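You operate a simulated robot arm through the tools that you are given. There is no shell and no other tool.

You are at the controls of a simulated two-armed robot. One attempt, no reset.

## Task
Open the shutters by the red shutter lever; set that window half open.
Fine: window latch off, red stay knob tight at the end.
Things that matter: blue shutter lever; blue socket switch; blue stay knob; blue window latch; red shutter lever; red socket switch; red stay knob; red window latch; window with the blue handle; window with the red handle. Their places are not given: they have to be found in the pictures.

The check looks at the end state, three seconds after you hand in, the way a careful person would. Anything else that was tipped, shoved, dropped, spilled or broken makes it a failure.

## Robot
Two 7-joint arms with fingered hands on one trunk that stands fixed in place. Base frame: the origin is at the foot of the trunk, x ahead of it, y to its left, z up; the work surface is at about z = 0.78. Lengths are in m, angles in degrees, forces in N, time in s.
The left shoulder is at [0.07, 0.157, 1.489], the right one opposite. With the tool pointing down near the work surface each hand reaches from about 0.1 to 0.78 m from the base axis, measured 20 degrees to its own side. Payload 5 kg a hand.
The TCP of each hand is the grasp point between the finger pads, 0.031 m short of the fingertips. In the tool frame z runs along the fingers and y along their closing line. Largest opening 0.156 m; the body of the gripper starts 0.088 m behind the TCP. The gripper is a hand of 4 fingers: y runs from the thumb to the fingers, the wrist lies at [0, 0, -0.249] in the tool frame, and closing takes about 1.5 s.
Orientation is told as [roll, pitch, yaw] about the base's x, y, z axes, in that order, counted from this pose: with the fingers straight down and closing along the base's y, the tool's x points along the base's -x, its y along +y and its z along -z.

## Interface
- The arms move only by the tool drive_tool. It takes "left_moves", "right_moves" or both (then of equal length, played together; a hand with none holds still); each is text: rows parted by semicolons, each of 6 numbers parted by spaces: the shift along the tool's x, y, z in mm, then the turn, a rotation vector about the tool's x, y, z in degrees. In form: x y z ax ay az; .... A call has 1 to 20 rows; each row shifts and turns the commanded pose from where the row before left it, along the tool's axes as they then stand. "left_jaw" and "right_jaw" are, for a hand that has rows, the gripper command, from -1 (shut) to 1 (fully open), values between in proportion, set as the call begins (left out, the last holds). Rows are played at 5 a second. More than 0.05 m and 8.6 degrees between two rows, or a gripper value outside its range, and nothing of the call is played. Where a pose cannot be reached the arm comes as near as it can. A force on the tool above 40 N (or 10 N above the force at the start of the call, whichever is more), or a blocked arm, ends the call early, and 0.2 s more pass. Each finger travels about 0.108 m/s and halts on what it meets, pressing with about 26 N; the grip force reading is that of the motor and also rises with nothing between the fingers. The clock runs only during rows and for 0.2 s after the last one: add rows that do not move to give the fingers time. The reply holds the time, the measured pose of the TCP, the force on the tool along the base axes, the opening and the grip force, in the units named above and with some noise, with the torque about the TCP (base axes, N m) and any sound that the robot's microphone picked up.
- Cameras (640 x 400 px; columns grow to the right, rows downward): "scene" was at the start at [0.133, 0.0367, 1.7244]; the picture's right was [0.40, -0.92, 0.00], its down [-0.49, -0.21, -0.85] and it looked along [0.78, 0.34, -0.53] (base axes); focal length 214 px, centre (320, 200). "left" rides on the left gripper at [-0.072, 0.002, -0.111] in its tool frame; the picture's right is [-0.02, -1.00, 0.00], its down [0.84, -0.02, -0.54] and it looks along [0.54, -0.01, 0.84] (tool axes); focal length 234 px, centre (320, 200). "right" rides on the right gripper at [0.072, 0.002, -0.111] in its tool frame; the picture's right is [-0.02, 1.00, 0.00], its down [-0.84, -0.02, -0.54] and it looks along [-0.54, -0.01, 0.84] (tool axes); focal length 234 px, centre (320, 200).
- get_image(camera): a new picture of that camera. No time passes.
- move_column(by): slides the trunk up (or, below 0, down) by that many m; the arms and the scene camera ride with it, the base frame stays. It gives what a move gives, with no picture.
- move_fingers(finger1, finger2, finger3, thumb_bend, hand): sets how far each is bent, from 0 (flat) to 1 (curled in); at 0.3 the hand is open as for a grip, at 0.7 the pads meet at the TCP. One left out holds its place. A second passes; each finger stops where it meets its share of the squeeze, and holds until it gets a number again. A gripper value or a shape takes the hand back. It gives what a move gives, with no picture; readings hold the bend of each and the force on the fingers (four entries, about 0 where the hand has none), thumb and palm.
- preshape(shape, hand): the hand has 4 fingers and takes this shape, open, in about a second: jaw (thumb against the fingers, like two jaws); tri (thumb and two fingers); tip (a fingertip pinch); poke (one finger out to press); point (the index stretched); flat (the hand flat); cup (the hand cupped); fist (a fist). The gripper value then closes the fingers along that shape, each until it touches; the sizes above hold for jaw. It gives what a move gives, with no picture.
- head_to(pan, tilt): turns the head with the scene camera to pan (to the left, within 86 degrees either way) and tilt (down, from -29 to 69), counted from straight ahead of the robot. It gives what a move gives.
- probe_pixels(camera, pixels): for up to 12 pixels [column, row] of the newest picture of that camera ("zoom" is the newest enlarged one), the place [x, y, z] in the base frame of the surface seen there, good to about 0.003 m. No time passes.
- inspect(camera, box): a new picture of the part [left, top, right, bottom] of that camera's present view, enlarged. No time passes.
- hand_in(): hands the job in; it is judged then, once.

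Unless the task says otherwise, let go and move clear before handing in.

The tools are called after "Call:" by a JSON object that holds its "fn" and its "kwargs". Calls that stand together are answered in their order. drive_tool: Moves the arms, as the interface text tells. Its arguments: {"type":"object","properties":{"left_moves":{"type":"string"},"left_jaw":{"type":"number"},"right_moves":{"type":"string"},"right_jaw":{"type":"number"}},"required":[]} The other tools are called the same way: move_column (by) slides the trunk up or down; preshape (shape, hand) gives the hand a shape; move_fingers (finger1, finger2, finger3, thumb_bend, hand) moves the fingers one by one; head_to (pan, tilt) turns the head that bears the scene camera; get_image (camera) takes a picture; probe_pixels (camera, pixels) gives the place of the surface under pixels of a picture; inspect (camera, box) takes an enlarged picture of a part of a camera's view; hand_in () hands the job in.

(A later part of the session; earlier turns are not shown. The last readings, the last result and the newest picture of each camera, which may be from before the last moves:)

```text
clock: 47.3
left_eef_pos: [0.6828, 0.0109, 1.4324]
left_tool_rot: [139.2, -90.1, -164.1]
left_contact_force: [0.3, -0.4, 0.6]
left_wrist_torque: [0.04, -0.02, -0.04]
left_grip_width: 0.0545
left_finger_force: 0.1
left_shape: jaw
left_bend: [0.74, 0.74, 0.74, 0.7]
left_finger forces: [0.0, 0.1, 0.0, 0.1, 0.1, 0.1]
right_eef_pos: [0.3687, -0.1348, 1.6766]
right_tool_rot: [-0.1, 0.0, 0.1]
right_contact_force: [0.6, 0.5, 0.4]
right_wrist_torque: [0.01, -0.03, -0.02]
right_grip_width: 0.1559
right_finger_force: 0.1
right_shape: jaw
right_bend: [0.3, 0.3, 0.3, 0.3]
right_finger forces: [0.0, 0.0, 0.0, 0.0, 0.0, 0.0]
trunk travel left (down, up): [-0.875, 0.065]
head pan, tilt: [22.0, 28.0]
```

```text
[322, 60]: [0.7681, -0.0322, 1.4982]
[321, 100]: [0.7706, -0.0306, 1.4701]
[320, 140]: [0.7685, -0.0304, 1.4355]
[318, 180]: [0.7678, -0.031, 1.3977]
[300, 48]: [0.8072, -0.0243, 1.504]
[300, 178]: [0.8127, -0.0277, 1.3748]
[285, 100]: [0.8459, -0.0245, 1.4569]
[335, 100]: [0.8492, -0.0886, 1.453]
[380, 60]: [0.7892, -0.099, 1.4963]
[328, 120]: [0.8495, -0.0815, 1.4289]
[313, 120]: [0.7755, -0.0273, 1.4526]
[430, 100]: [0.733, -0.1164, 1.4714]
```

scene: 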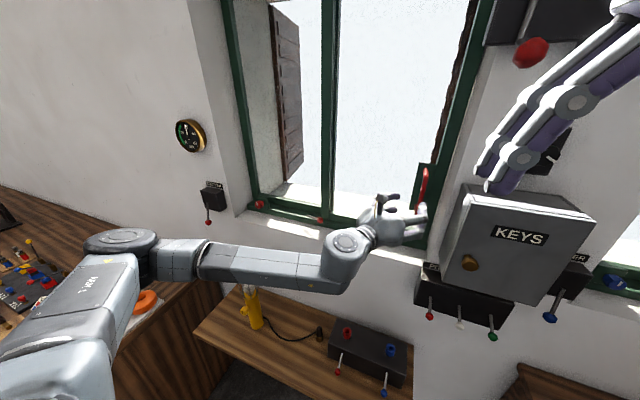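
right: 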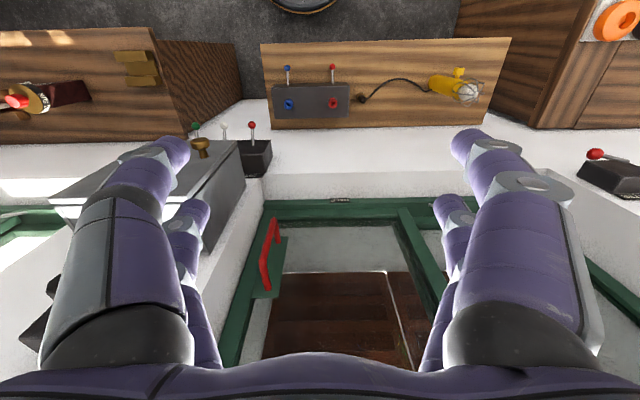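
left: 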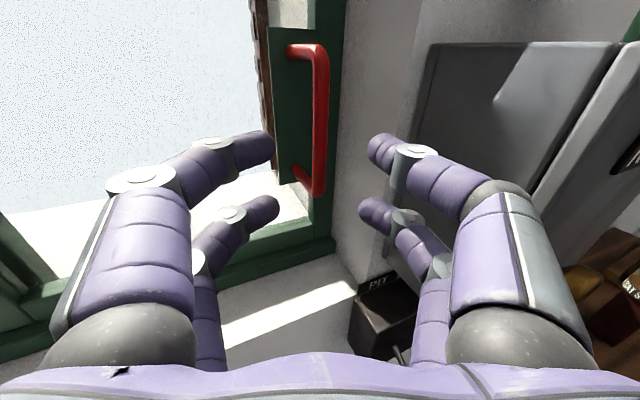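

The bar's centre is about (0.775, -0.032), z 1.375–1.505, right along the hand's axis. I'll advance 101 mm and close on it.

Call:
{"fn": "drive_tool", "kwargs": {"left_moves": "-4 0 35 0 0 0; -3 0 35 0 0 0; 0 0 31 0 0 0; 0 0 0 0 0 0"}}

Call:
{"fn": "get_image", "kwargs": {"camera": "left"}}

```text
clock: 48.3
left_eef_pos: [0.775, -0.0296, 1.44]
left_tool_rot: [-173.8, -90.0, 149.0]
left_contact_force: [-0.2, -0.4, 0.5]
left_wrist_torque: [0.02, 0.01, 0.01]
left_grip_width: 0.0543
left_finger_force: 0.2
left_shape: jaw
left_bend: [0.74, 0.74, 0.74, 0.7]
left_finger forces: [0.1, 0.1, 0.0, 0.0, 0.1, 0.1]
right_eef_pos: [0.3678, -0.1321, 1.6774]
right_tool_rot: [0.0, 0.0, 0.1]
right_contact_force: [0.0, -0.2, -0.8]
right_wrist_torque: [-0.01, 0.01, -0.03]
right_grip_width: 0.1558
right_finger_force: 0.1
right_shape: jaw
right_bend: [0.3, 0.3, 0.3, 0.3]
right_finger forces: [0.1, 0.0, 0.0, 0.0, 0.0, 0.0]
trunk travel left (down, up): [-0.875, 0.065]
head pan, tilt: [22.0, 28.0]
```

```text
taken
```

left: 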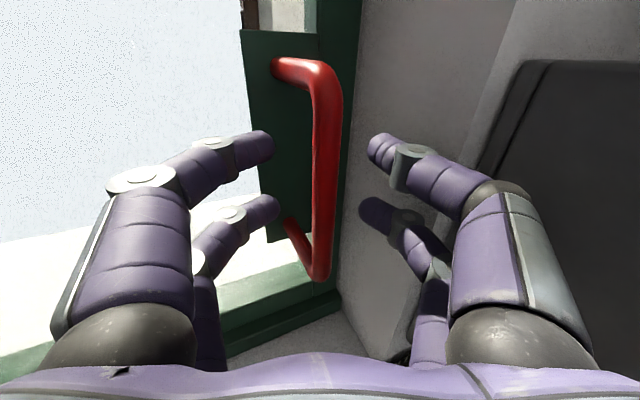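

The bar sits between the jaws. I'll close on it.

Call:
{"fn": "drive_tool", "kwargs": {"left_moves": "0 0 0 0 0 0; 0 0 0 0 0 0; 0 0 0 0 0 0; 0 0 0 0 0 0; 0 0 0 0 0 0", "left_jaw": -1}}

Call:
{"fn": "get_image", "kwargs": {"camera": "left"}}

```text
clock: 49.5
left_eef_pos: [0.7746, -0.0314, 1.4399]
left_tool_rot: [81.0, -90.1, -105.9]
left_contact_force: [0.2, -2.0, -0.3]
left_wrist_torque: [0.03, 0.03, 0.02]
left_grip_width: 0.0
left_finger_force: 26.1
left_shape: jaw
left_bend: [0.7, 0.7, 0.7, 0.7]
left_finger forces: [0.1, 0.0, 0.0, 0.0, 0.0, 0.0]
right_eef_pos: [0.3691, -0.1348, 1.6776]
right_tool_rot: [0.0, 0.0, 0.0]
right_contact_force: [-0.5, -1.1, 0.4]
right_wrist_torque: [0.02, -0.03, 0.01]
right_grip_width: 0.1562
right_finger_force: 0.0
right_shape: jaw
right_bend: [0.3, 0.3, 0.3, 0.3]
right_finger forces: [0.1, 0.0, 0.0, 0.0, 0.1, 0.0]
trunk travel left (down, up): [-0.875, 0.065]
head pan, tilt: [22.0, 28.0]
```

```text
taken
```

left: 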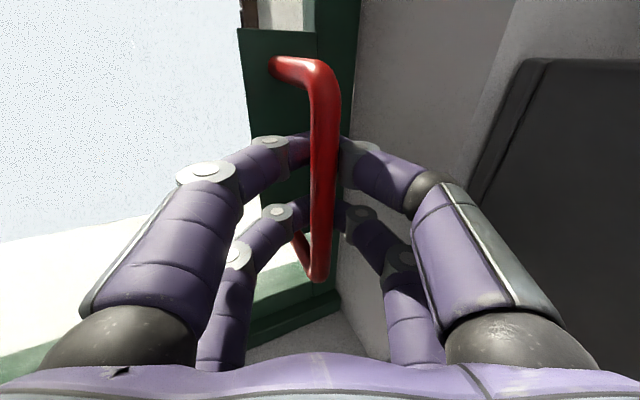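

The fingers have closed behind the bar, caging it. I'll try sliding it left 12 mm and read the force.

Call:
{"fn": "drive_tool", "kwargs": {"left_moves": "0 3.6 -1.7 0 0 0; 0 3.6 -1.7 0 0 0; 0 3.6 -1.7 0 0 0; 0 3.6 -1.7 0 0 0"}}

Call:
{"fn": "get_image", "kwargs": {"camera": "left"}}

```text
clock: 50.5
left_eef_pos: [0.7733, -0.0164, 1.4387]
left_tool_rot: [92.5, -90.0, -117.4]
left_contact_force: [3.3, -5.0, 2.2]
left_wrist_torque: [0.07, 0.04, 0.05]
left_grip_width: 0.0001
left_finger_force: 26.3
left_shape: jaw
left_bend: [0.7, 0.7, 0.7, 0.7]
left_finger forces: [0.0, 0.0, 0.0, 0.0, 0.0, 0.1]
right_eef_pos: [0.3707, -0.1346, 1.6765]
right_tool_rot: [0.1, 0.0, 0.0]
right_contact_force: [0.3, 0.1, -0.4]
right_wrist_torque: [0.03, -0.02, 0.04]
right_grip_width: 0.156
right_finger_force: 0.1
right_shape: jaw
right_bend: [0.3, 0.3, 0.3, 0.3]
right_finger forces: [0.1, 0.1, 0.0, 0.0, 0.0, 0.0]
trunk travel left (down, up): [-0.875, 0.065]
head pan, tilt: [22.0, 28.0]
```

```text
taken
```

left: 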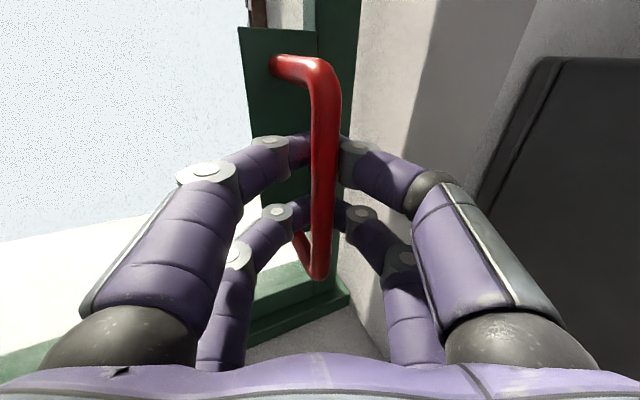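

The window slides with about 5 N, so the latch is off and the stay knob is loose now. I'll slide on toward the HALF mark.

Call:
{"fn": "drive_tool", "kwargs": {"left_moves": "0 9.06 -4.23 0 0 0; 0 9.06 -4.23 0 0 0; 0 9.06 -4.23 0 0 0; 0 9.06 -4.23 0 0 0; 0 9.06 -4.23 0 0 0; 0 9.06 -4.23 0 0 0; 0 9.06 -4.23 0 0 0; 0 9.06 -4.23 0 0 0; 0 9.06 -4.23 0 0 0; 0 9.06 -4.23 0 0 0"}}

Call:
{"fn": "get_image", "kwargs": {"camera": "left"}}

Call:
{"fn": "get_image", "kwargs": {"camera": "scene"}}

```text
clock: 52.7
left_eef_pos: [0.7721, 0.0825, 1.4388]
left_tool_rot: [18.5, -89.9, -43.5]
left_contact_force: [3.5, -4.2, -1.8]
left_wrist_torque: [0.16, 0.06, 0.02]
left_grip_width: 0.0
left_finger_force: 25.8
left_shape: jaw
left_bend: [0.7, 0.7, 0.7, 0.7]
left_finger forces: [0.0, 0.0, 0.0, 0.0, 0.0, 0.0]
right_eef_pos: [0.3698, -0.1333, 1.6771]
right_tool_rot: [0.0, 0.1, 0.0]
right_contact_force: [-0.5, 0.7, 0.0]
right_wrist_torque: [0.03, 0.03, 0.0]
right_grip_width: 0.1557
right_finger_force: 0.0
right_shape: jaw
right_bend: [0.3, 0.3, 0.3, 0.3]
right_finger forces: [0.0, 0.1, 0.0, 0.0, 0.0, 0.0]
trunk travel left (down, up): [-0.875, 0.065]
head pan, tilt: [22.0, 28.0]
```

```text
taken
```

left: 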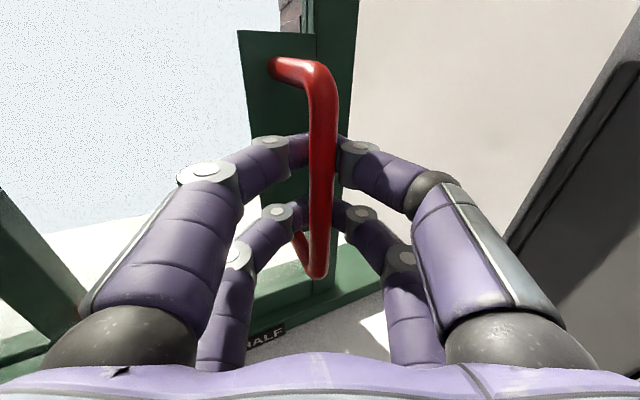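

```text
taken
```

scene: 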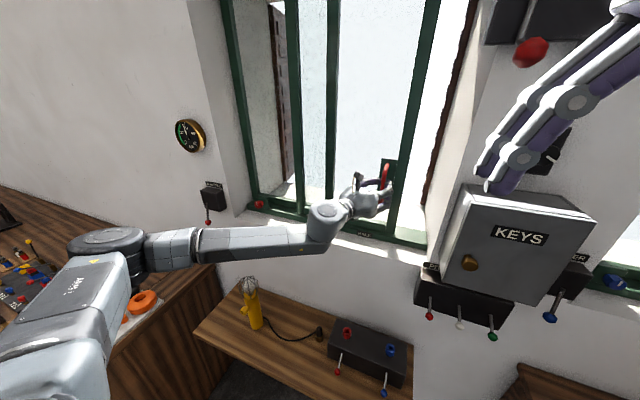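

The window has moved about 11 cm. To settle what "half" is, I'll slide gently on to find the full travel stop and compare it with the HALF mark.

Call:
{"fn": "drive_tool", "kwargs": {"left_moves": "0 9.06 -4.23 0 0 0; 0 9.06 -4.23 0 0 0; 0 9.06 -4.23 0 0 0; 0 9.06 -4.23 0 0 0; 0 9.06 -4.23 0 0 0; 0 9.06 -4.23 0 0 0; 0 9.06 -4.23 0 0 0; 0 9.06 -4.23 0 0 0; 0 9.06 -4.23 0 0 0; 0 9.06 -4.23 0 0 0; 0 9.06 -4.23 0 0 0; 0 9.06 -4.23 0 0 0"}}

Call:
{"fn": "get_image", "kwargs": {"camera": "left"}}

Call:
{"fn": "get_image", "kwargs": {"camera": "scene"}}

```text
clock: 55.3
left_eef_pos: [0.7743, 0.2033, 1.4393]
left_tool_rot: [115.8, -89.9, -140.7]
left_contact_force: [-1.3, -4.6, 1.1]
left_wrist_torque: [0.14, -0.01, 0.03]
left_grip_width: 0.0003
left_finger_force: 25.9
left_shape: jaw
left_bend: [0.7, 0.7, 0.7, 0.7]
left_finger forces: [0.0, 0.1, 0.0, 0.0, 0.1, 0.0]
right_eef_pos: [0.3681, -0.1329, 1.6784]
right_tool_rot: [0.0, 0.0, 0.0]
right_contact_force: [-0.7, 0.2, -0.4]
right_wrist_torque: [0.01, -0.03, 0.01]
right_grip_width: 0.156
right_finger_force: 0.0
right_shape: jaw
right_bend: [0.3, 0.3, 0.3, 0.3]
right_finger forces: [0.0, 0.1, 0.1, 0.0, 0.0, 0.0]
trunk travel left (down, up): [-0.875, 0.065]
head pan, tilt: [22.0, 28.0]
```

```text
taken
```

left: 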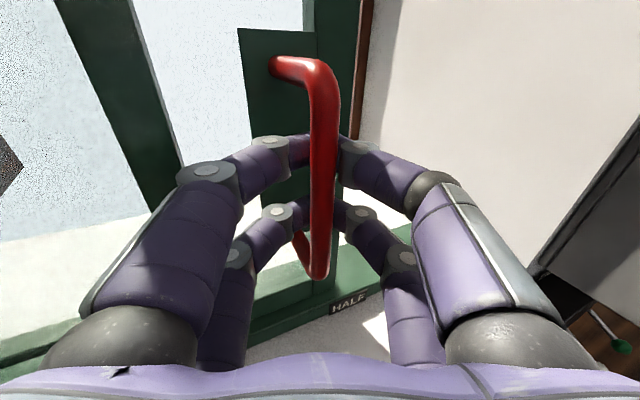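

```text
taken
```

scene: 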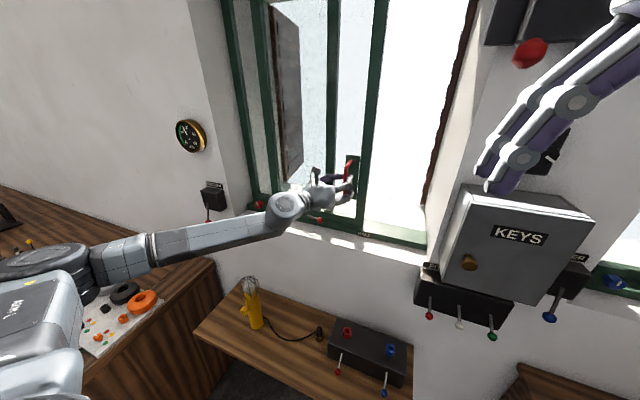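

Still sliding freely at 23 cm of travel. I'll continue carefully to the end stop.

Call:
{"fn": "drive_tool", "kwargs": {"left_moves": "0 9.06 -4.23 0 0 0; 0 9.06 -4.23 0 0 0; 0 9.06 -4.23 0 0 0; 0 9.06 -4.23 0 0 0; 0 9.06 -4.23 0 0 0; 0 9.06 -4.23 0 0 0; 0 9.06 -4.23 0 0 0; 0 9.06 -4.23 0 0 0; 0 9.06 -4.23 0 0 0; 0 9.06 -4.23 0 0 0"}}

Call:
{"fn": "get_image", "kwargs": {"camera": "left"}}

Call:
{"fn": "get_image", "kwargs": {"camera": "scene"}}

```text
clock: 57.5
left_eef_pos: [0.774, 0.2935, 1.4402]
left_tool_rot: [44.4, -89.7, -69.7]
left_contact_force: [3.5, -24.3, -2.4]
left_wrist_torque: [0.39, 0.03, -0.01]
left_grip_width: 0.0
left_finger_force: 25.9
left_shape: jaw
left_bend: [0.7, 0.7, 0.7, 0.69]
left_finger forces: [0.0, 0.0, 0.0, 0.0, 39.3, 0.1]
right_eef_pos: [0.3703, -0.1425, 1.6752]
right_tool_rot: [0.4, 0.0, 0.1]
right_contact_force: [-0.5, -0.4, 0.6]
right_wrist_torque: [0.01, -0.03, 0.0]
right_grip_width: 0.1557
right_finger_force: 0.0
right_shape: jaw
right_bend: [0.3, 0.3, 0.3, 0.3]
right_finger forces: [0.1, 0.0, 0.0, 0.0, 0.0, 0.1]
trunk travel left (down, up): [-0.875, 0.065]
head pan, tilt: [22.0, 28.0]
```

```text
taken
```

left: 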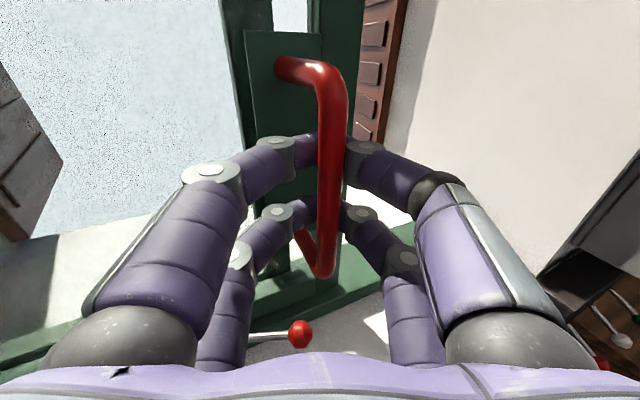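

```text
taken
```

scene: 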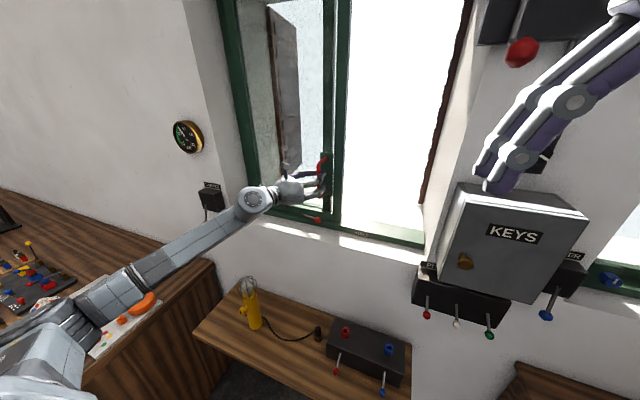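

The sash stopped at about 0.32 m of travel, so half is about 0.16 m — exactly handle-at-HALF-mark (y≈0.128). I'll probe the handle position here to be precise.

Call:
{"fn": "probe_pixels", "kwargs": {"camera": "left", "pixels": [[328, 90], [330, 110], [326, 200], [326, 240], [318, 110], [340, 110], [275, 120]]}}

Call:
{"fn": "inspect", "kwargs": {"camera": "scene", "box": [220, 140, 420, 260]}}

```text
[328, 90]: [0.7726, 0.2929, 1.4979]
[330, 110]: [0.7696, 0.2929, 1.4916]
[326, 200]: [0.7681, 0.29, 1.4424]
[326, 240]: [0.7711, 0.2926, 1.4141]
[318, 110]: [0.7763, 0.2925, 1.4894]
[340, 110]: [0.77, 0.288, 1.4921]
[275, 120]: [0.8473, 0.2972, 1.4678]
```

```text
3.20 times, centred on (320, 200) of scene
```

zoom: 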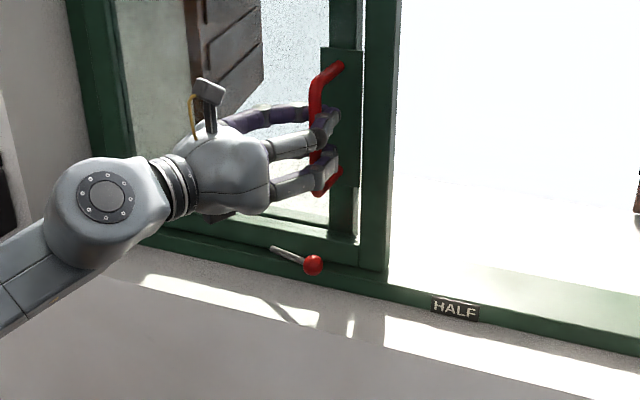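

Handle now y≈0.290 vs -0.031 closed: travel 0.321, so half puts the handle at y≈0.129. I'll slide back about 15 cm and then fine-tune.

Call:
{"fn": "drive_tool", "kwargs": {"left_moves": "0 -9.06 4.23 0 0 0; 0 -9.06 4.23 0 0 0; 0 -9.06 4.23 0 0 0; 0 -9.06 4.23 0 0 0; 0 -9.06 4.23 0 0 0; 0 -9.06 4.23 0 0 0; 0 -9.06 4.23 0 0 0; 0 -9.06 4.23 0 0 0; 0 -9.06 4.23 0 0 0; 0 -9.06 4.23 0 0 0; 0 -9.06 4.23 0 0 0; 0 -9.06 4.23 0 0 0; 0 -9.06 4.23 0 0 0; 0 -9.06 4.23 0 0 0; 0 -9.06 4.23 0 0 0; 0 0 0 0 0 0"}}

Call:
{"fn": "get_image", "kwargs": {"camera": "left"}}

Call:
{"fn": "get_image", "kwargs": {"camera": "scene"}}

```text
clock: 60.9
left_eef_pos: [0.774, 0.1556, 1.4392]
left_tool_rot: [-95.3, -89.9, 70.5]
left_contact_force: [9.5, 2.3, 6.5]
left_wrist_torque: [0.1, -0.01, -0.14]
left_grip_width: 0.0
left_finger_force: 26.1
left_shape: jaw
left_bend: [0.7, 0.7, 0.7, 0.69]
left_finger forces: [4.4, 4.2, 0.0, 0.0, 0.1, 0.0]
right_eef_pos: [0.3708, -0.1321, 1.6764]
right_tool_rot: [0.0, 0.1, -0.1]
right_contact_force: [-1.0, 0.7, 0.2]
right_wrist_torque: [0.0, 0.0, 0.01]
right_grip_width: 0.1559
right_finger_force: 0.1
right_shape: jaw
right_bend: [0.3, 0.3, 0.3, 0.3]
right_finger forces: [0.0, 0.1, 0.1, 0.0, 0.1, 0.1]
trunk travel left (down, up): [-0.875, 0.065]
head pan, tilt: [22.0, 28.0]
```

```text
taken
```

left: 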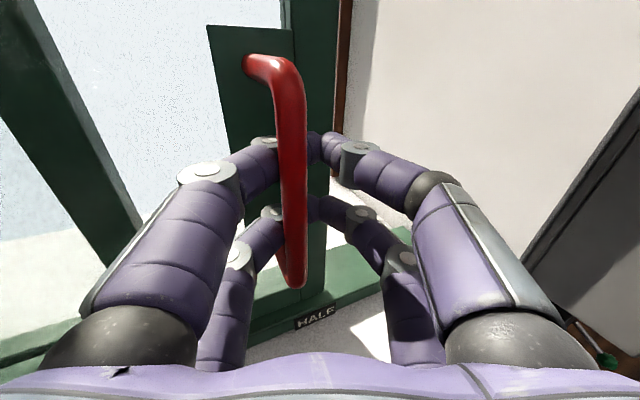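

```text
taken
```

scene: 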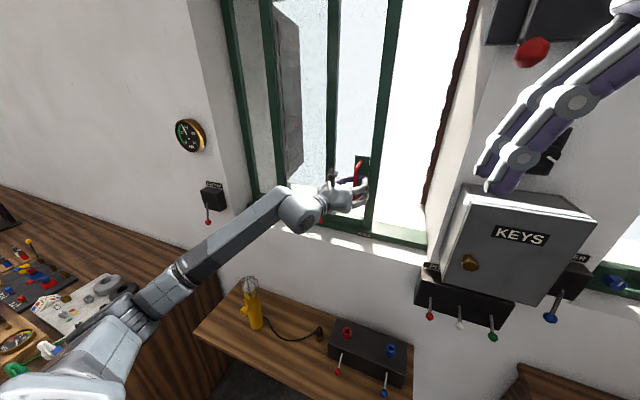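

The bar now rests against the left digits. I'll probe the handle's present position.

Call:
{"fn": "probe_pixels", "kwargs": {"camera": "left", "pixels": [[288, 90], [292, 110], [292, 150], [293, 200], [293, 240], [284, 110], [303, 110], [316, 318]]}}

```text
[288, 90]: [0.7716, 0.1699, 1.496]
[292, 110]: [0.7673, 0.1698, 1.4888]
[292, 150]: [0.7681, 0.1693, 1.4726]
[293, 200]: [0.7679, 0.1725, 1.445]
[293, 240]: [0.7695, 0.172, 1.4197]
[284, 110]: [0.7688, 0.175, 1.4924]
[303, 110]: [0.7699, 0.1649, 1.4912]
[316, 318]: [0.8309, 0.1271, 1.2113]
```

The handle is at y≈0.170; it needs about 41 mm more to the right. I'll move 40 mm and re-check.

Call:
{"fn": "drive_tool", "kwargs": {"left_moves": "0 -9.06 4.23 0 0 0; 0 -9.06 4.23 0 0 0; 0 -9.06 4.23 0 0 0; 0 -9.06 4.23 0 0 0; 0 0 0 0 0 0"}}

Call:
{"fn": "get_image", "kwargs": {"camera": "left"}}

Call:
{"fn": "probe_pixels", "kwargs": {"camera": "left", "pixels": [[288, 90], [292, 110], [292, 150], [293, 200], [293, 240], [284, 110], [303, 110]]}}

```text
clock: 62.1
left_eef_pos: [0.7746, 0.1159, 1.4399]
left_tool_rot: [-52.2, -90.0, 27.3]
left_contact_force: [7.3, 3.4, 2.6]
left_wrist_torque: [0.05, -0.01, -0.12]
left_grip_width: 0.0
left_finger_force: 26.2
left_shape: jaw
left_bend: [0.7, 0.7, 0.7, 0.69]
left_finger forces: [3.9, 3.8, 0.1, 0.0, 0.1, 0.1]
right_eef_pos: [0.3701, -0.1329, 1.677]
right_tool_rot: [0.0, 0.1, 0.0]
right_contact_force: [0.7, -0.1, 0.4]
right_wrist_torque: [-0.01, 0.0, 0.02]
right_grip_width: 0.1557
right_finger_force: 0.0
right_shape: jaw
right_bend: [0.3, 0.3, 0.3, 0.3]
right_finger forces: [0.0, 0.1, 0.1, 0.0, 0.0, 0.0]
trunk travel left (down, up): [-0.875, 0.065]
head pan, tilt: [22.0, 28.0]
```

```text
taken
```

left: 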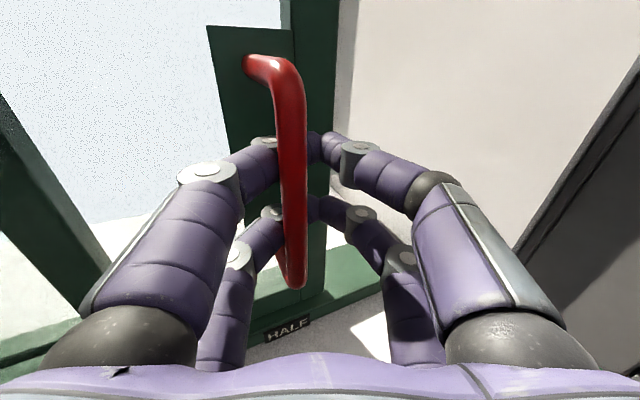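

```text
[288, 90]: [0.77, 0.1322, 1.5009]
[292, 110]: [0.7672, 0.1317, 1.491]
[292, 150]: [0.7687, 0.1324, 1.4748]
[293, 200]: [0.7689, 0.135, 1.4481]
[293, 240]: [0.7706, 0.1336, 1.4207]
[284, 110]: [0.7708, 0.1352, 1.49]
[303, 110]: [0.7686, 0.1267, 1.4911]
```

The handle is at y≈0.132; I'll nudge 3 mm more to centre on the half mark, then open the jaws.

Call:
{"fn": "drive_tool", "kwargs": {"left_moves": "0 -2.7 1.3 0 0 0; 0 0 0 0 0 0"}}

Call:
{"fn": "drive_tool", "kwargs": {"left_moves": "0 0 0 0 0 0; 0 0 0 0 0 0; 0 0 0 0 0 0; 0 0 0 0 0 0", "left_jaw": -0.1}}

Call:
{"fn": "get_image", "kwargs": {"camera": "left"}}

Call:
{"fn": "probe_pixels", "kwargs": {"camera": "left", "pixels": [[288, 90], [292, 110], [292, 150], [293, 200], [293, 240], [284, 110], [303, 110]]}}

```text
clock: 62.7
left_eef_pos: [0.7742, 0.1136, 1.4396]
left_tool_rot: [-53.1, -89.9, 28.3]
left_contact_force: [5.2, 4.7, 1.1]
left_wrist_torque: [0.0, 0.01, -0.07]
left_grip_width: 0.0001
left_finger_force: 25.8
left_shape: jaw
left_bend: [0.7, 0.7, 0.7, 0.69]
left_finger forces: [3.5, 3.5, 0.0, 0.0, 0.0, 0.1]
right_eef_pos: [0.3707, -0.132, 1.6766]
right_tool_rot: [-0.1, 0.1, 0.0]
right_contact_force: [0.4, -0.4, 0.7]
right_wrist_torque: [0.0, 0.01, 0.01]
right_grip_width: 0.156
right_finger_force: 0.0
right_shape: jaw
right_bend: [0.3, 0.3, 0.3, 0.3]
right_finger forces: [0.0, 0.0, 0.0, 0.0, 0.1, 0.1]
trunk travel left (down, up): [-0.875, 0.065]
head pan, tilt: [22.0, 28.0]
```

```text
clock: 63.7
left_eef_pos: [0.7738, 0.1116, 1.4398]
left_tool_rot: [59.9, -90.1, -84.8]
left_contact_force: [-0.3, 0.0, -0.5]
left_wrist_torque: [-0.01, 0.02, 0.01]
left_grip_width: 0.0696
left_finger_force: 0.2
left_shape: jaw
left_bend: [0.73, 0.73, 0.73, 0.7]
left_finger forces: [0.0, 0.1, 0.0, 0.1, 0.0, 0.0]
right_eef_pos: [0.3707, -0.1338, 1.6775]
right_tool_rot: [0.0, 0.0, 0.0]
right_contact_force: [-0.5, 0.0, 0.6]
right_wrist_torque: [-0.02, 0.01, 0.03]
right_grip_width: 0.1559
right_finger_force: 0.0
right_shape: jaw
right_bend: [0.3, 0.3, 0.3, 0.3]
right_finger forces: [0.0, 0.0, 0.1, 0.1, 0.0, 0.1]
trunk travel left (down, up): [-0.875, 0.065]
head pan, tilt: [22.0, 28.0]
```

```text
taken
```

left: 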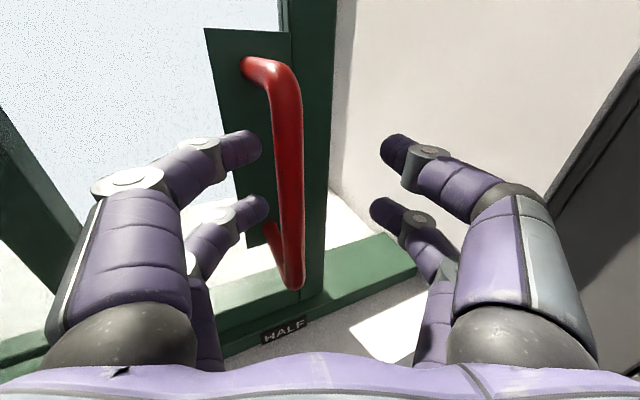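

```text
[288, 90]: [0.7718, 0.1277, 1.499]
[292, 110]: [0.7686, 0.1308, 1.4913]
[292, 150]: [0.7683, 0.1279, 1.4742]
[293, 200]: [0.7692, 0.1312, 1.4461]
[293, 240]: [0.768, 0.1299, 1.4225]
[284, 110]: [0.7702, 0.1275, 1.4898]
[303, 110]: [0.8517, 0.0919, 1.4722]
```

The window holds with the handle at y≈0.130. Before going to the stay knob, I'll probe the finger outline (for clearance near the sill) while the picture is current, and then back off.

Call:
{"fn": "probe_pixels", "kwargs": {"camera": "left", "pixels": [[250, 145], [205, 143], [165, 165], [125, 182], [95, 190], [130, 250], [385, 145], [425, 152], [460, 175], [505, 190], [540, 200], [520, 250]]}}

Call:
{"fn": "drive_tool", "kwargs": {"left_moves": "0 0 -35 0 0 0; 0 0 -40 0 0 0; 0 0 -40 0 0 0; 0 0 0 0 0 0"}}

Call:
{"fn": "get_image", "kwargs": {"camera": "left"}}

Call:
{"fn": "get_image", "kwargs": {"camera": "scene"}}

```text
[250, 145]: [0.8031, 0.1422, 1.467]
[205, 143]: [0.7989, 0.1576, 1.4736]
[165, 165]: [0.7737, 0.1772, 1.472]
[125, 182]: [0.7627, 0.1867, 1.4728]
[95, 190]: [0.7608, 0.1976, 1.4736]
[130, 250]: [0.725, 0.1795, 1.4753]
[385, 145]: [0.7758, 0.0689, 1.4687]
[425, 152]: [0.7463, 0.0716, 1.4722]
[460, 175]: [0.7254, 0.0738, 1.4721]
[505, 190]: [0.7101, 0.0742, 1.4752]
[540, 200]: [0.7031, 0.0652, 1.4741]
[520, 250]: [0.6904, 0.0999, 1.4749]
```

```text
clock: 64.7
left_eef_pos: [0.6692, 0.1591, 1.4398]
left_tool_rot: [148.6, -90.0, -173.6]
left_contact_force: [-0.1, -0.8, -0.6]
left_wrist_torque: [-0.03, 0.03, -0.01]
left_grip_width: 0.0698
left_finger_force: 0.2
left_shape: jaw
left_bend: [0.73, 0.73, 0.73, 0.7]
left_finger forces: [0.0, 0.0, 0.1, 0.0, 0.0, 0.0]
right_eef_pos: [0.3697, -0.1349, 1.6772]
right_tool_rot: [0.0, 0.1, -0.1]
right_contact_force: [1.0, -0.4, -0.7]
right_wrist_torque: [0.03, 0.01, 0.02]
right_grip_width: 0.1556
right_finger_force: 0.1
right_shape: jaw
right_bend: [0.3, 0.3, 0.3, 0.3]
right_finger forces: [0.0, 0.0, 0.1, 0.0, 0.1, 0.0]
trunk travel left (down, up): [-0.875, 0.065]
head pan, tilt: [22.0, 28.0]
```

```text
taken
```

left: 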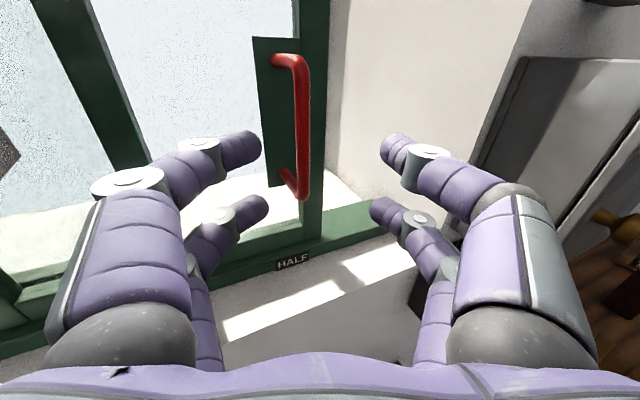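

```text
taken
```

scene: 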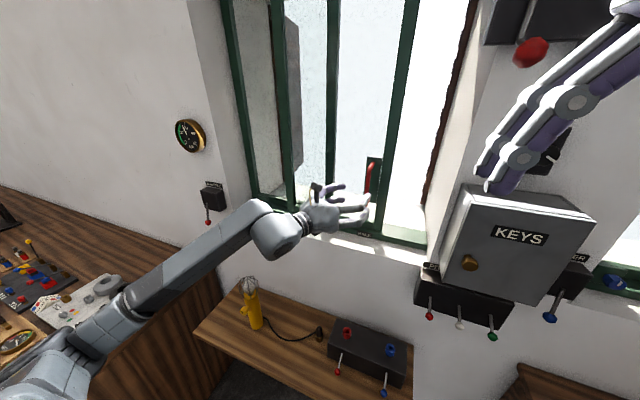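

The window stays put. Next the stay knob: I'll turn the hand straight again and move in front of the knob at (0.80, 0.593, 1.272) for a close look.

Call:
{"fn": "drive_tool", "kwargs": {"left_moves": "0 0 -20 -6.25 0 0; 0 0 0 -6.25 0 0; 0 0 0 -6.25 0 0; 0 0 0 -6.25 0 0; 14 43.4 0 0 0 0; 14 43.4 0 0 0 0; 14 43.4 0 0 0 0; 14 43.4 0 0 0 0; 14 43.4 0 0 0 0; 14 43.4 0 0 0 0; 14 43.4 0 0 0 0; 14 43.4 0 0 0 0; 14 43.4 0 0 0 0; 14 35 0 0 0 0; 0 0 0 0 0 0"}}

Call:
{"fn": "get_image", "kwargs": {"camera": "left"}}

Call:
{"fn": "get_image", "kwargs": {"camera": "scene"}}

```text
clock: 67.9
left_eef_pos: [0.6808, 0.6021, 1.2927]
left_tool_rot: [-178.9, -88.6, 175.4]
left_contact_force: [-1.1, -0.4, 1.3]
left_wrist_torque: [-0.03, -0.04, -0.03]
left_grip_width: 0.0701
left_finger_force: 0.0
left_shape: jaw
left_bend: [0.73, 0.73, 0.73, 0.7]
left_finger forces: [0.0, 0.0, 0.1, 0.0, 0.0, 0.0]
left hand out of reach, approached as far as the arm can: row 3, 4
right_eef_pos: [0.3679, -0.1349, 1.6769]
right_tool_rot: [0.1, 0.0, 0.0]
right_contact_force: [0.2, -0.9, 0.3]
right_wrist_torque: [0.02, 0.02, -0.02]
right_grip_width: 0.1557
right_finger_force: 0.1
right_shape: jaw
right_bend: [0.3, 0.3, 0.3, 0.3]
right_finger forces: [0.0, 0.0, 0.1, 0.0, 0.0, 0.0]
trunk travel left (down, up): [-0.875, 0.065]
head pan, tilt: [22.0, 28.0]
```

```text
taken
```

left: 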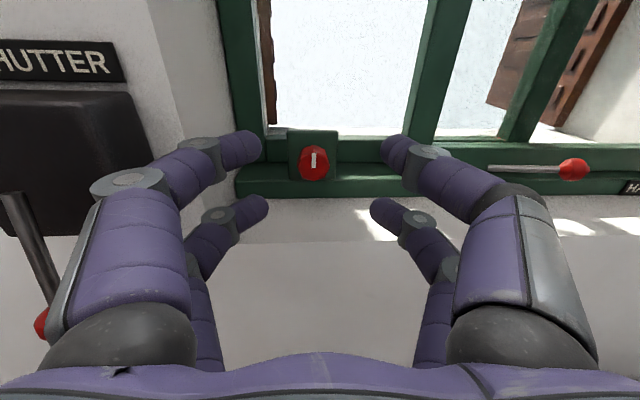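

```text
taken
```

scene: 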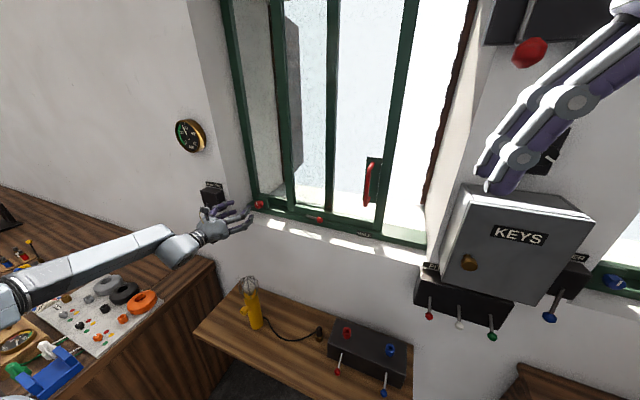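

The knob is at (314,163) with its white mark upright. I'll enlarge and probe the knob, plate, sill and reveal.

Call:
{"fn": "inspect", "kwargs": {"camera": "left", "box": [240, 110, 400, 210]}}

Call:
{"fn": "probe_pixels", "kwargs": {"camera": "zoom", "pixels": [[295, 210], [295, 190], [295, 250], [245, 210], [345, 210], [295, 165], [210, 140], [370, 140], [370, 260], [300, 330], [300, 380], [120, 300]]}}

Call:
{"fn": "probe_pixels", "kwargs": {"camera": "left", "pixels": [[330, 205], [330, 235], [330, 255], [180, 100], [200, 60], [160, 150]]}}

```text
4.00 times, centred on (320, 160) of left
```

zoom: 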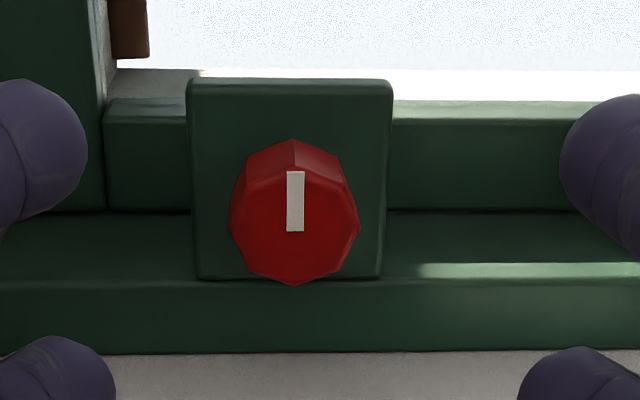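

```text
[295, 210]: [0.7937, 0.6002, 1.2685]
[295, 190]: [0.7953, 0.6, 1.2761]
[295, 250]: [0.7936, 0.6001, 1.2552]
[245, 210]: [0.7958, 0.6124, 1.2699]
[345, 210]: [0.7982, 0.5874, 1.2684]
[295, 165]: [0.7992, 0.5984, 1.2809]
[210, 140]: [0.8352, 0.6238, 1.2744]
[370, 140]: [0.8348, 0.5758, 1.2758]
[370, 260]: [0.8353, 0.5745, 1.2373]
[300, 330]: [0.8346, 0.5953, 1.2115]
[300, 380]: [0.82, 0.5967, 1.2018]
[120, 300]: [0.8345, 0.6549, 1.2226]
```

```text
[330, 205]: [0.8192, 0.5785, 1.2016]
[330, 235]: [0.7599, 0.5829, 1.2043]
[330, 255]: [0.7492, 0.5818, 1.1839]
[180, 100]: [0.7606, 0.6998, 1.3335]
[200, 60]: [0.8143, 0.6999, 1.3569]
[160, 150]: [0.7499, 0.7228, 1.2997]
```

The knob's face is at x≈0.794, centre (0.5995, 1.263), 33 mm octagon; sill z≈1.203. I'll straighten the hand, roll it to about -67°, and line one finger pair up with the knob so I can then turn it clockwise.

Call:
{"fn": "drive_tool", "kwargs": {"left_moves": "0 0 0 -3.5 1.4 0; 0 0 0 0 0 -8.4; 0 0 0 0 0 -8.4; 0 0 0 0 0 -8.4; 0 0 0 0 0 -8.4; 0 0 0 0 0 -8.4; 0 0 0 0 0 -8.4; 0 0 0 0 0 -8.4; 0 0 0 0 0 -8.4; -7.2 26.5 15 0 0 0; 0 0 0 0 0 0", "left_jaw": -0.36}}

Call:
{"fn": "get_image", "kwargs": {"camera": "left"}}

Call:
{"fn": "get_image", "kwargs": {"camera": "scene"}}

```text
clock: 70.3
left_eef_pos: [0.6927, 0.6198, 1.2724]
left_tool_rot: [-89.9, -22.7, 90.0]
left_contact_force: [0.1, -0.1, 0.4]
left_wrist_torque: [0.02, -0.01, 0.02]
left_grip_width: 0.0502
left_finger_force: 0.1
left_shape: jaw
left_bend: [0.73, 0.73, 0.73, 0.7]
left_finger forces: [0.0, 0.0, 0.0, 0.0, 0.0, 0.1]
right_eef_pos: [0.3706, -0.1319, 1.6774]
right_tool_rot: [0.0, 0.0, 0.1]
right_contact_force: [-0.4, -0.6, -0.4]
right_wrist_torque: [0.02, -0.01, -0.05]
right_grip_width: 0.1557
right_finger_force: 0.1
right_shape: jaw
right_bend: [0.3, 0.3, 0.3, 0.3]
right_finger forces: [0.0, 0.0, 0.0, 0.0, 0.1, 0.1]
trunk travel left (down, up): [-0.875, 0.065]
head pan, tilt: [22.0, 28.0]
```

```text
taken
```

left: 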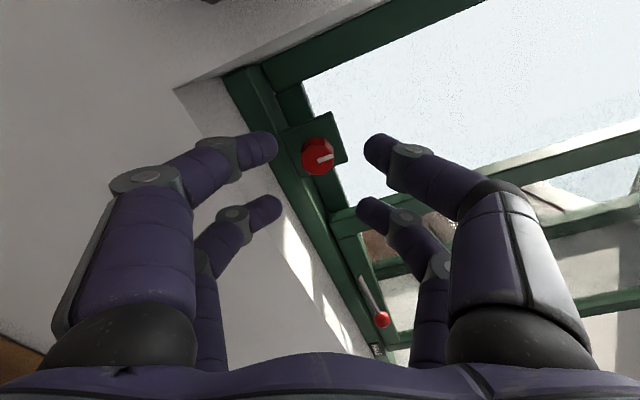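

```text
taken
```

scene: 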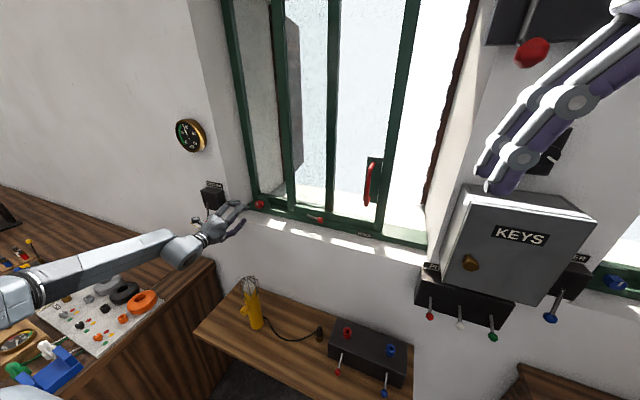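

The hand is lined up (knob at (318,155)). I'll advance 92 mm so the far finger pair straddles the knob, then check.

Call:
{"fn": "drive_tool", "kwargs": {"left_moves": "0 0 35 0 0 0; 0 0 35 0 0 0; 0 0 22 0 0 0; 0 0 0 0 0 0"}}

Call:
{"fn": "get_image", "kwargs": {"camera": "left"}}

```text
clock: 71.3
left_eef_pos: [0.7838, 0.6175, 1.2746]
left_tool_rot: [-90.2, -22.6, 90.0]
left_contact_force: [-4.3, -3.6, 8.4]
left_wrist_torque: [-0.21, 0.67, 0.12]
left_grip_width: 0.0491
left_finger_force: 0.1
left_shape: jaw
left_bend: [0.73, 0.73, 0.73, 0.7]
left_finger forces: [0.1, 10.8, 0.0, 0.1, 0.1, 0.0]
right_eef_pos: [0.3669, -0.1339, 1.6785]
right_tool_rot: [0.1, -0.1, 0.0]
right_contact_force: [0.0, 0.0, 0.1]
right_wrist_torque: [-0.03, 0.05, 0.01]
right_grip_width: 0.1562
right_finger_force: 0.0
right_shape: jaw
right_bend: [0.3, 0.3, 0.3, 0.3]
right_finger forces: [0.1, 0.0, 0.0, 0.0, 0.0, 0.0]
trunk travel left (down, up): [-0.875, 0.065]
head pan, tilt: [22.0, 28.0]
```

```text
taken
```

left: 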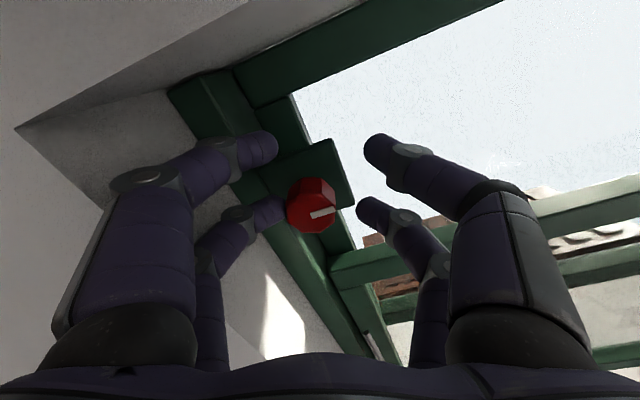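

There's a light 8 N contact: the lower knuckle touches the sill edge at this roll. I'll back off, use a flatter roll (-22°) that keeps the knuckles clear, and re-align.

Call:
{"fn": "drive_tool", "kwargs": {"left_moves": "-2 -4 -5 0 0 0; 0 0 -35 0 0 0; 0 0 0 0 0 7.5; 0 0 0 0 0 7.5; 0 0 0 0 0 7.5; 0 0 0 0 0 7.5; 0 0 0 0 0 7.5; 0 0 0 0 0 7.5; 0 0 0 0 0 0"}}

Call:
{"fn": "get_image", "kwargs": {"camera": "left"}}

```text
clock: 73.3
left_eef_pos: [0.744, 0.6204, 1.2766]
left_tool_rot: [-89.9, -67.7, 89.9]
left_contact_force: [0.1, 0.3, -0.7]
left_wrist_torque: [0.0, 0.01, -0.01]
left_grip_width: 0.0501
left_finger_force: 0.1
left_shape: jaw
left_bend: [0.73, 0.73, 0.73, 0.7]
left_finger forces: [0.1, 0.0, 0.0, 0.0, 0.1, 0.0]
right_eef_pos: [0.3683, -0.1325, 1.6777]
right_tool_rot: [0.0, 0.0, 0.0]
right_contact_force: [-0.2, 0.0, 0.1]
right_wrist_torque: [0.03, -0.05, 0.01]
right_grip_width: 0.156
right_finger_force: 0.1
right_shape: jaw
right_bend: [0.3, 0.3, 0.3, 0.3]
right_finger forces: [0.0, 0.0, 0.0, 0.0, 0.0, 0.0]
trunk travel left (down, up): [-0.875, 0.065]
head pan, tilt: [22.0, 28.0]
```

```text
taken
```

left: 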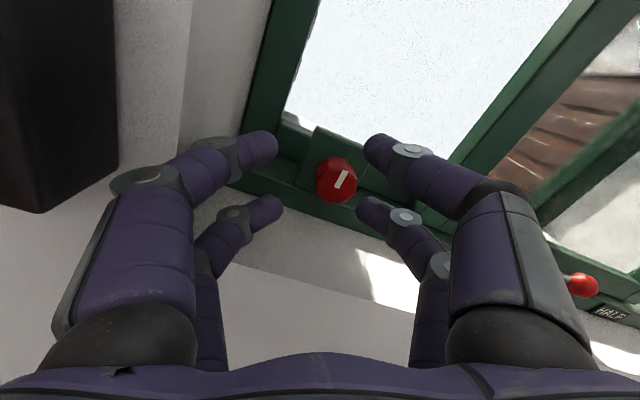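

Contact cleared. The knob is at (337,180), a bit to the right; I'll shift 13 mm and advance 42 mm.

Call:
{"fn": "drive_tool", "kwargs": {"left_moves": "-0.4 -13 0 0 0 0; 0 0 22 0 0 0; 0 0 20 0 0 0; 0 0 0 0 0 0"}}

Call:
{"fn": "get_image", "kwargs": {"camera": "left"}}

```text
clock: 74.3
left_eef_pos: [0.7885, 0.6074, 1.2822]
left_tool_rot: [-90.0, -67.6, 90.0]
left_contact_force: [-0.4, 0.1, 0.7]
left_wrist_torque: [-0.03, 0.01, -0.02]
left_grip_width: 0.0496
left_finger_force: 0.0
left_shape: jaw
left_bend: [0.73, 0.73, 0.73, 0.7]
left_finger forces: [0.0, 0.0, 0.0, 0.0, 0.1, 0.1]
right_eef_pos: [0.3681, -0.1338, 1.6778]
right_tool_rot: [-0.1, 0.0, 0.0]
right_contact_force: [-0.6, -0.8, -0.1]
right_wrist_torque: [0.03, -0.01, 0.01]
right_grip_width: 0.1559
right_finger_force: 0.0
right_shape: jaw
right_bend: [0.3, 0.3, 0.3, 0.3]
right_finger forces: [0.0, 0.0, 0.1, 0.1, 0.0, 0.0]
trunk travel left (down, up): [-0.875, 0.065]
head pan, tilt: [22.0, 28.0]
```

```text
taken
```

left: 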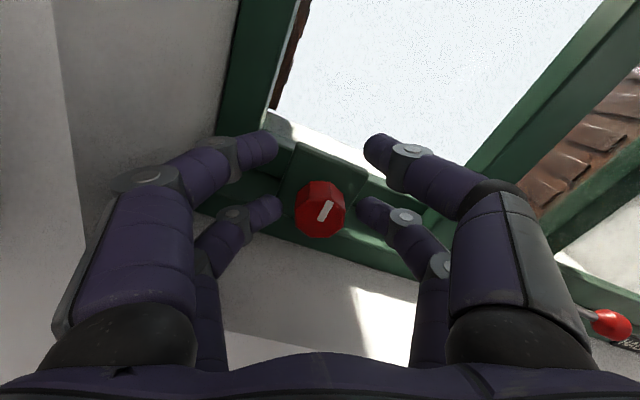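

The knob sits centred between the far finger pair at (320,210). I'll close on it.

Call:
{"fn": "drive_tool", "kwargs": {"left_moves": "0 0 0 0 0 0; 0 0 0 0 0 0; 0 0 0 0 0 0; 0 0 0 0 0 0", "left_jaw": -1}}

Call:
{"fn": "get_image", "kwargs": {"camera": "left"}}

```text
clock: 75.3
left_eef_pos: [0.7899, 0.6093, 1.2811]
left_tool_rot: [-89.8, -67.7, 89.8]
left_contact_force: [2.6, 0.7, -0.4]
left_wrist_torque: [0.02, -0.07, -0.01]
left_grip_width: 0.0008
left_finger_force: 26.4
left_shape: jaw
left_bend: [0.7, 0.73, 0.73, 0.7]
left_finger forces: [0.0, 22.6, 22.4, 0.0, 0.1, 0.0]
right_eef_pos: [0.3705, -0.1327, 1.6771]
right_tool_rot: [0.0, 0.0, 0.0]
right_contact_force: [0.4, 0.0, 0.1]
right_wrist_torque: [-0.03, 0.0, 0.0]
right_grip_width: 0.1559
right_finger_force: 0.1
right_shape: jaw
right_bend: [0.3, 0.3, 0.3, 0.3]
right_finger forces: [0.0, 0.0, 0.1, 0.0, 0.1, 0.0]
trunk travel left (down, up): [-0.875, 0.065]
head pan, tilt: [22.0, 28.0]
```

```text
taken
```

left: 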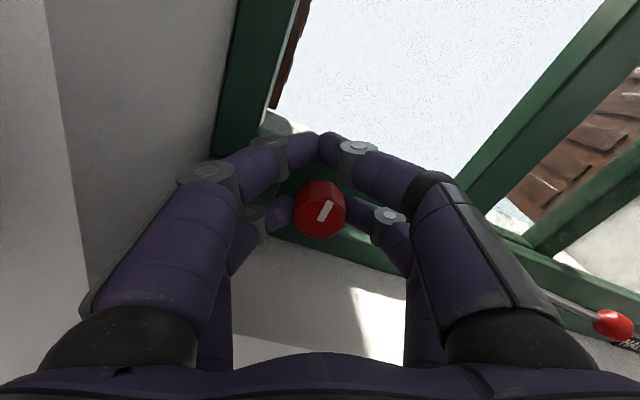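

Good pinch: 22 N on both sides of the knob. I'll turn it clockwise 22° and check whether it follows.

Call:
{"fn": "drive_tool", "kwargs": {"left_moves": "0.18 -2.74 0 0 0 7.5; 0.18 -2.74 0 0 0 7.5; 0.18 -2.74 0 0 0 7.5"}}

Call:
{"fn": "get_image", "kwargs": {"camera": "left"}}

```text
clock: 76.1
left_eef_pos: [0.7889, 0.6, 1.2827]
left_tool_rot: [72.9, -89.8, -72.9]
left_contact_force: [7.7, -0.8, 1.3]
left_wrist_torque: [-0.07, -0.18, -0.02]
left_grip_width: 0.0008
left_finger_force: 25.9
left_shape: jaw
left_bend: [0.7, 0.73, 0.73, 0.7]
left_finger forces: [0.0, 22.3, 22.9, 0.1, 0.1, 0.0]
right_eef_pos: [0.37, -0.1336, 1.6761]
right_tool_rot: [0.0, 0.1, 0.0]
right_contact_force: [-0.1, -0.9, -0.3]
right_wrist_torque: [0.03, 0.02, 0.02]
right_grip_width: 0.156
right_finger_force: 0.1
right_shape: jaw
right_bend: [0.3, 0.3, 0.3, 0.3]
right_finger forces: [0.0, 0.1, 0.0, 0.0, 0.1, 0.0]
trunk travel left (down, up): [-0.875, 0.065]
head pan, tilt: [22.0, 28.0]
```

```text
taken
```

left: 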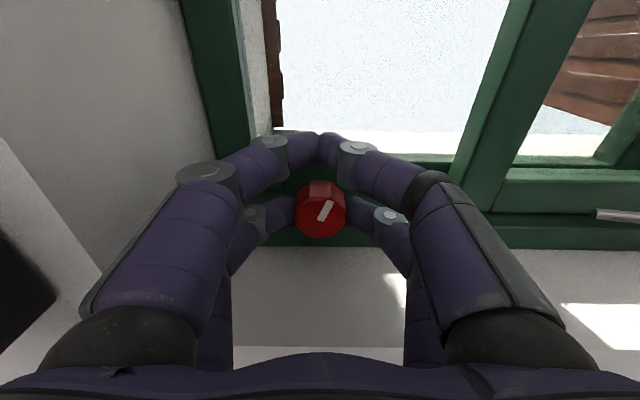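

The mark turned with the hand, so the knob follows with small torque. I'll continue clockwise another 37°.

Call:
{"fn": "drive_tool", "kwargs": {"left_moves": "0.18 -2.74 0 0 0 7.5; 0.18 -2.74 0 0 0 7.5; 0.18 -2.74 0 0 0 7.5; 0.18 -2.74 0 0 0 7.5; 0.18 -2.74 0 0 0 7.5"}}

Call:
{"fn": "get_image", "kwargs": {"camera": "left"}}

```text
clock: 77.3
left_eef_pos: [0.7883, 0.588, 1.2782]
left_tool_rot: [89.9, -52.2, -89.9]
left_contact_force: [9.8, -1.6, 4.9]
left_wrist_torque: [0.0, -0.28, -0.17]
left_grip_width: 0.0007
left_finger_force: 26.2
left_shape: jaw
left_bend: [0.7, 0.73, 0.73, 0.7]
left_finger forces: [0.1, 23.6, 21.0, 0.0, 0.0, 0.0]
right_eef_pos: [0.3717, -0.1332, 1.6787]
right_tool_rot: [0.1, 0.1, 0.0]
right_contact_force: [-0.3, -0.5, 0.3]
right_wrist_torque: [-0.02, 0.01, 0.03]
right_grip_width: 0.1559
right_finger_force: 0.0
right_shape: jaw
right_bend: [0.3, 0.3, 0.3, 0.3]
right_finger forces: [0.0, 0.0, 0.0, 0.0, 0.0, 0.1]
trunk travel left (down, up): [-0.875, 0.065]
head pan, tilt: [22.0, 28.0]
```

```text
taken
```

left: 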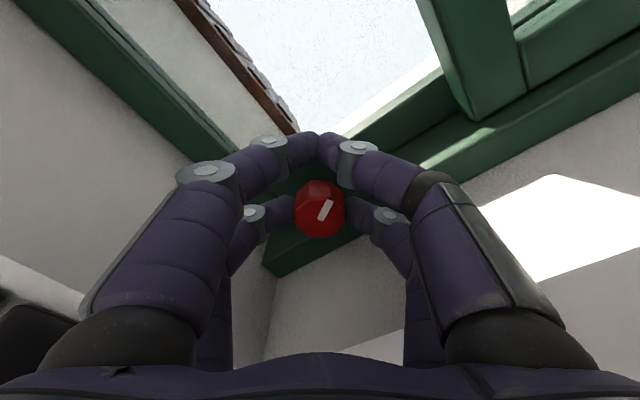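

The knob has turned about 60° and still follows. One more step clockwise, checking for a stop or reach limit.

Call:
{"fn": "drive_tool", "kwargs": {"left_moves": "0.18 -2.74 0 0 0 7.5; 0 0 0 0 0 0"}}

Call:
{"fn": "get_image", "kwargs": {"camera": "left"}}

```text
clock: 77.9
left_eef_pos: [0.7887, 0.5853, 1.2764]
left_tool_rot: [89.8, -44.7, -89.9]
left_contact_force: [11.6, -1.9, 4.1]
left_wrist_torque: [0.03, -0.26, -0.19]
left_grip_width: 0.0006
left_finger_force: 26.5
left_shape: jaw
left_bend: [0.7, 0.73, 0.73, 0.7]
left_finger forces: [0.0, 23.4, 21.0, 0.1, 0.1, 0.0]
right_eef_pos: [0.3715, -0.134, 1.6764]
right_tool_rot: [-0.1, 0.1, 0.0]
right_contact_force: [0.5, 0.1, 0.2]
right_wrist_torque: [0.0, 0.01, 0.0]
right_grip_width: 0.1558
right_finger_force: 0.0
right_shape: jaw
right_bend: [0.3, 0.3, 0.3, 0.3]
right_finger forces: [0.1, 0.0, 0.0, 0.1, 0.0, 0.0]
trunk travel left (down, up): [-0.875, 0.065]
head pan, tilt: [22.0, 28.0]
```

```text
taken
```

left: 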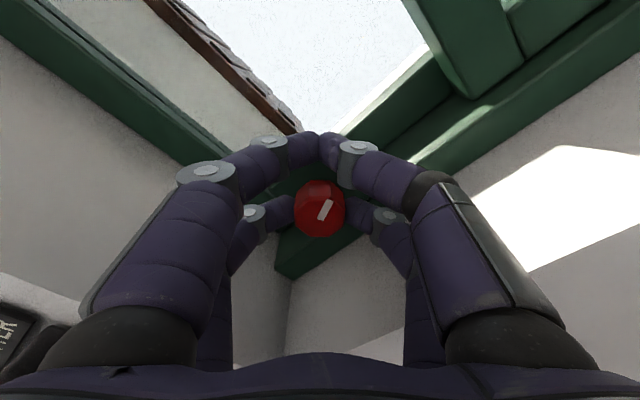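

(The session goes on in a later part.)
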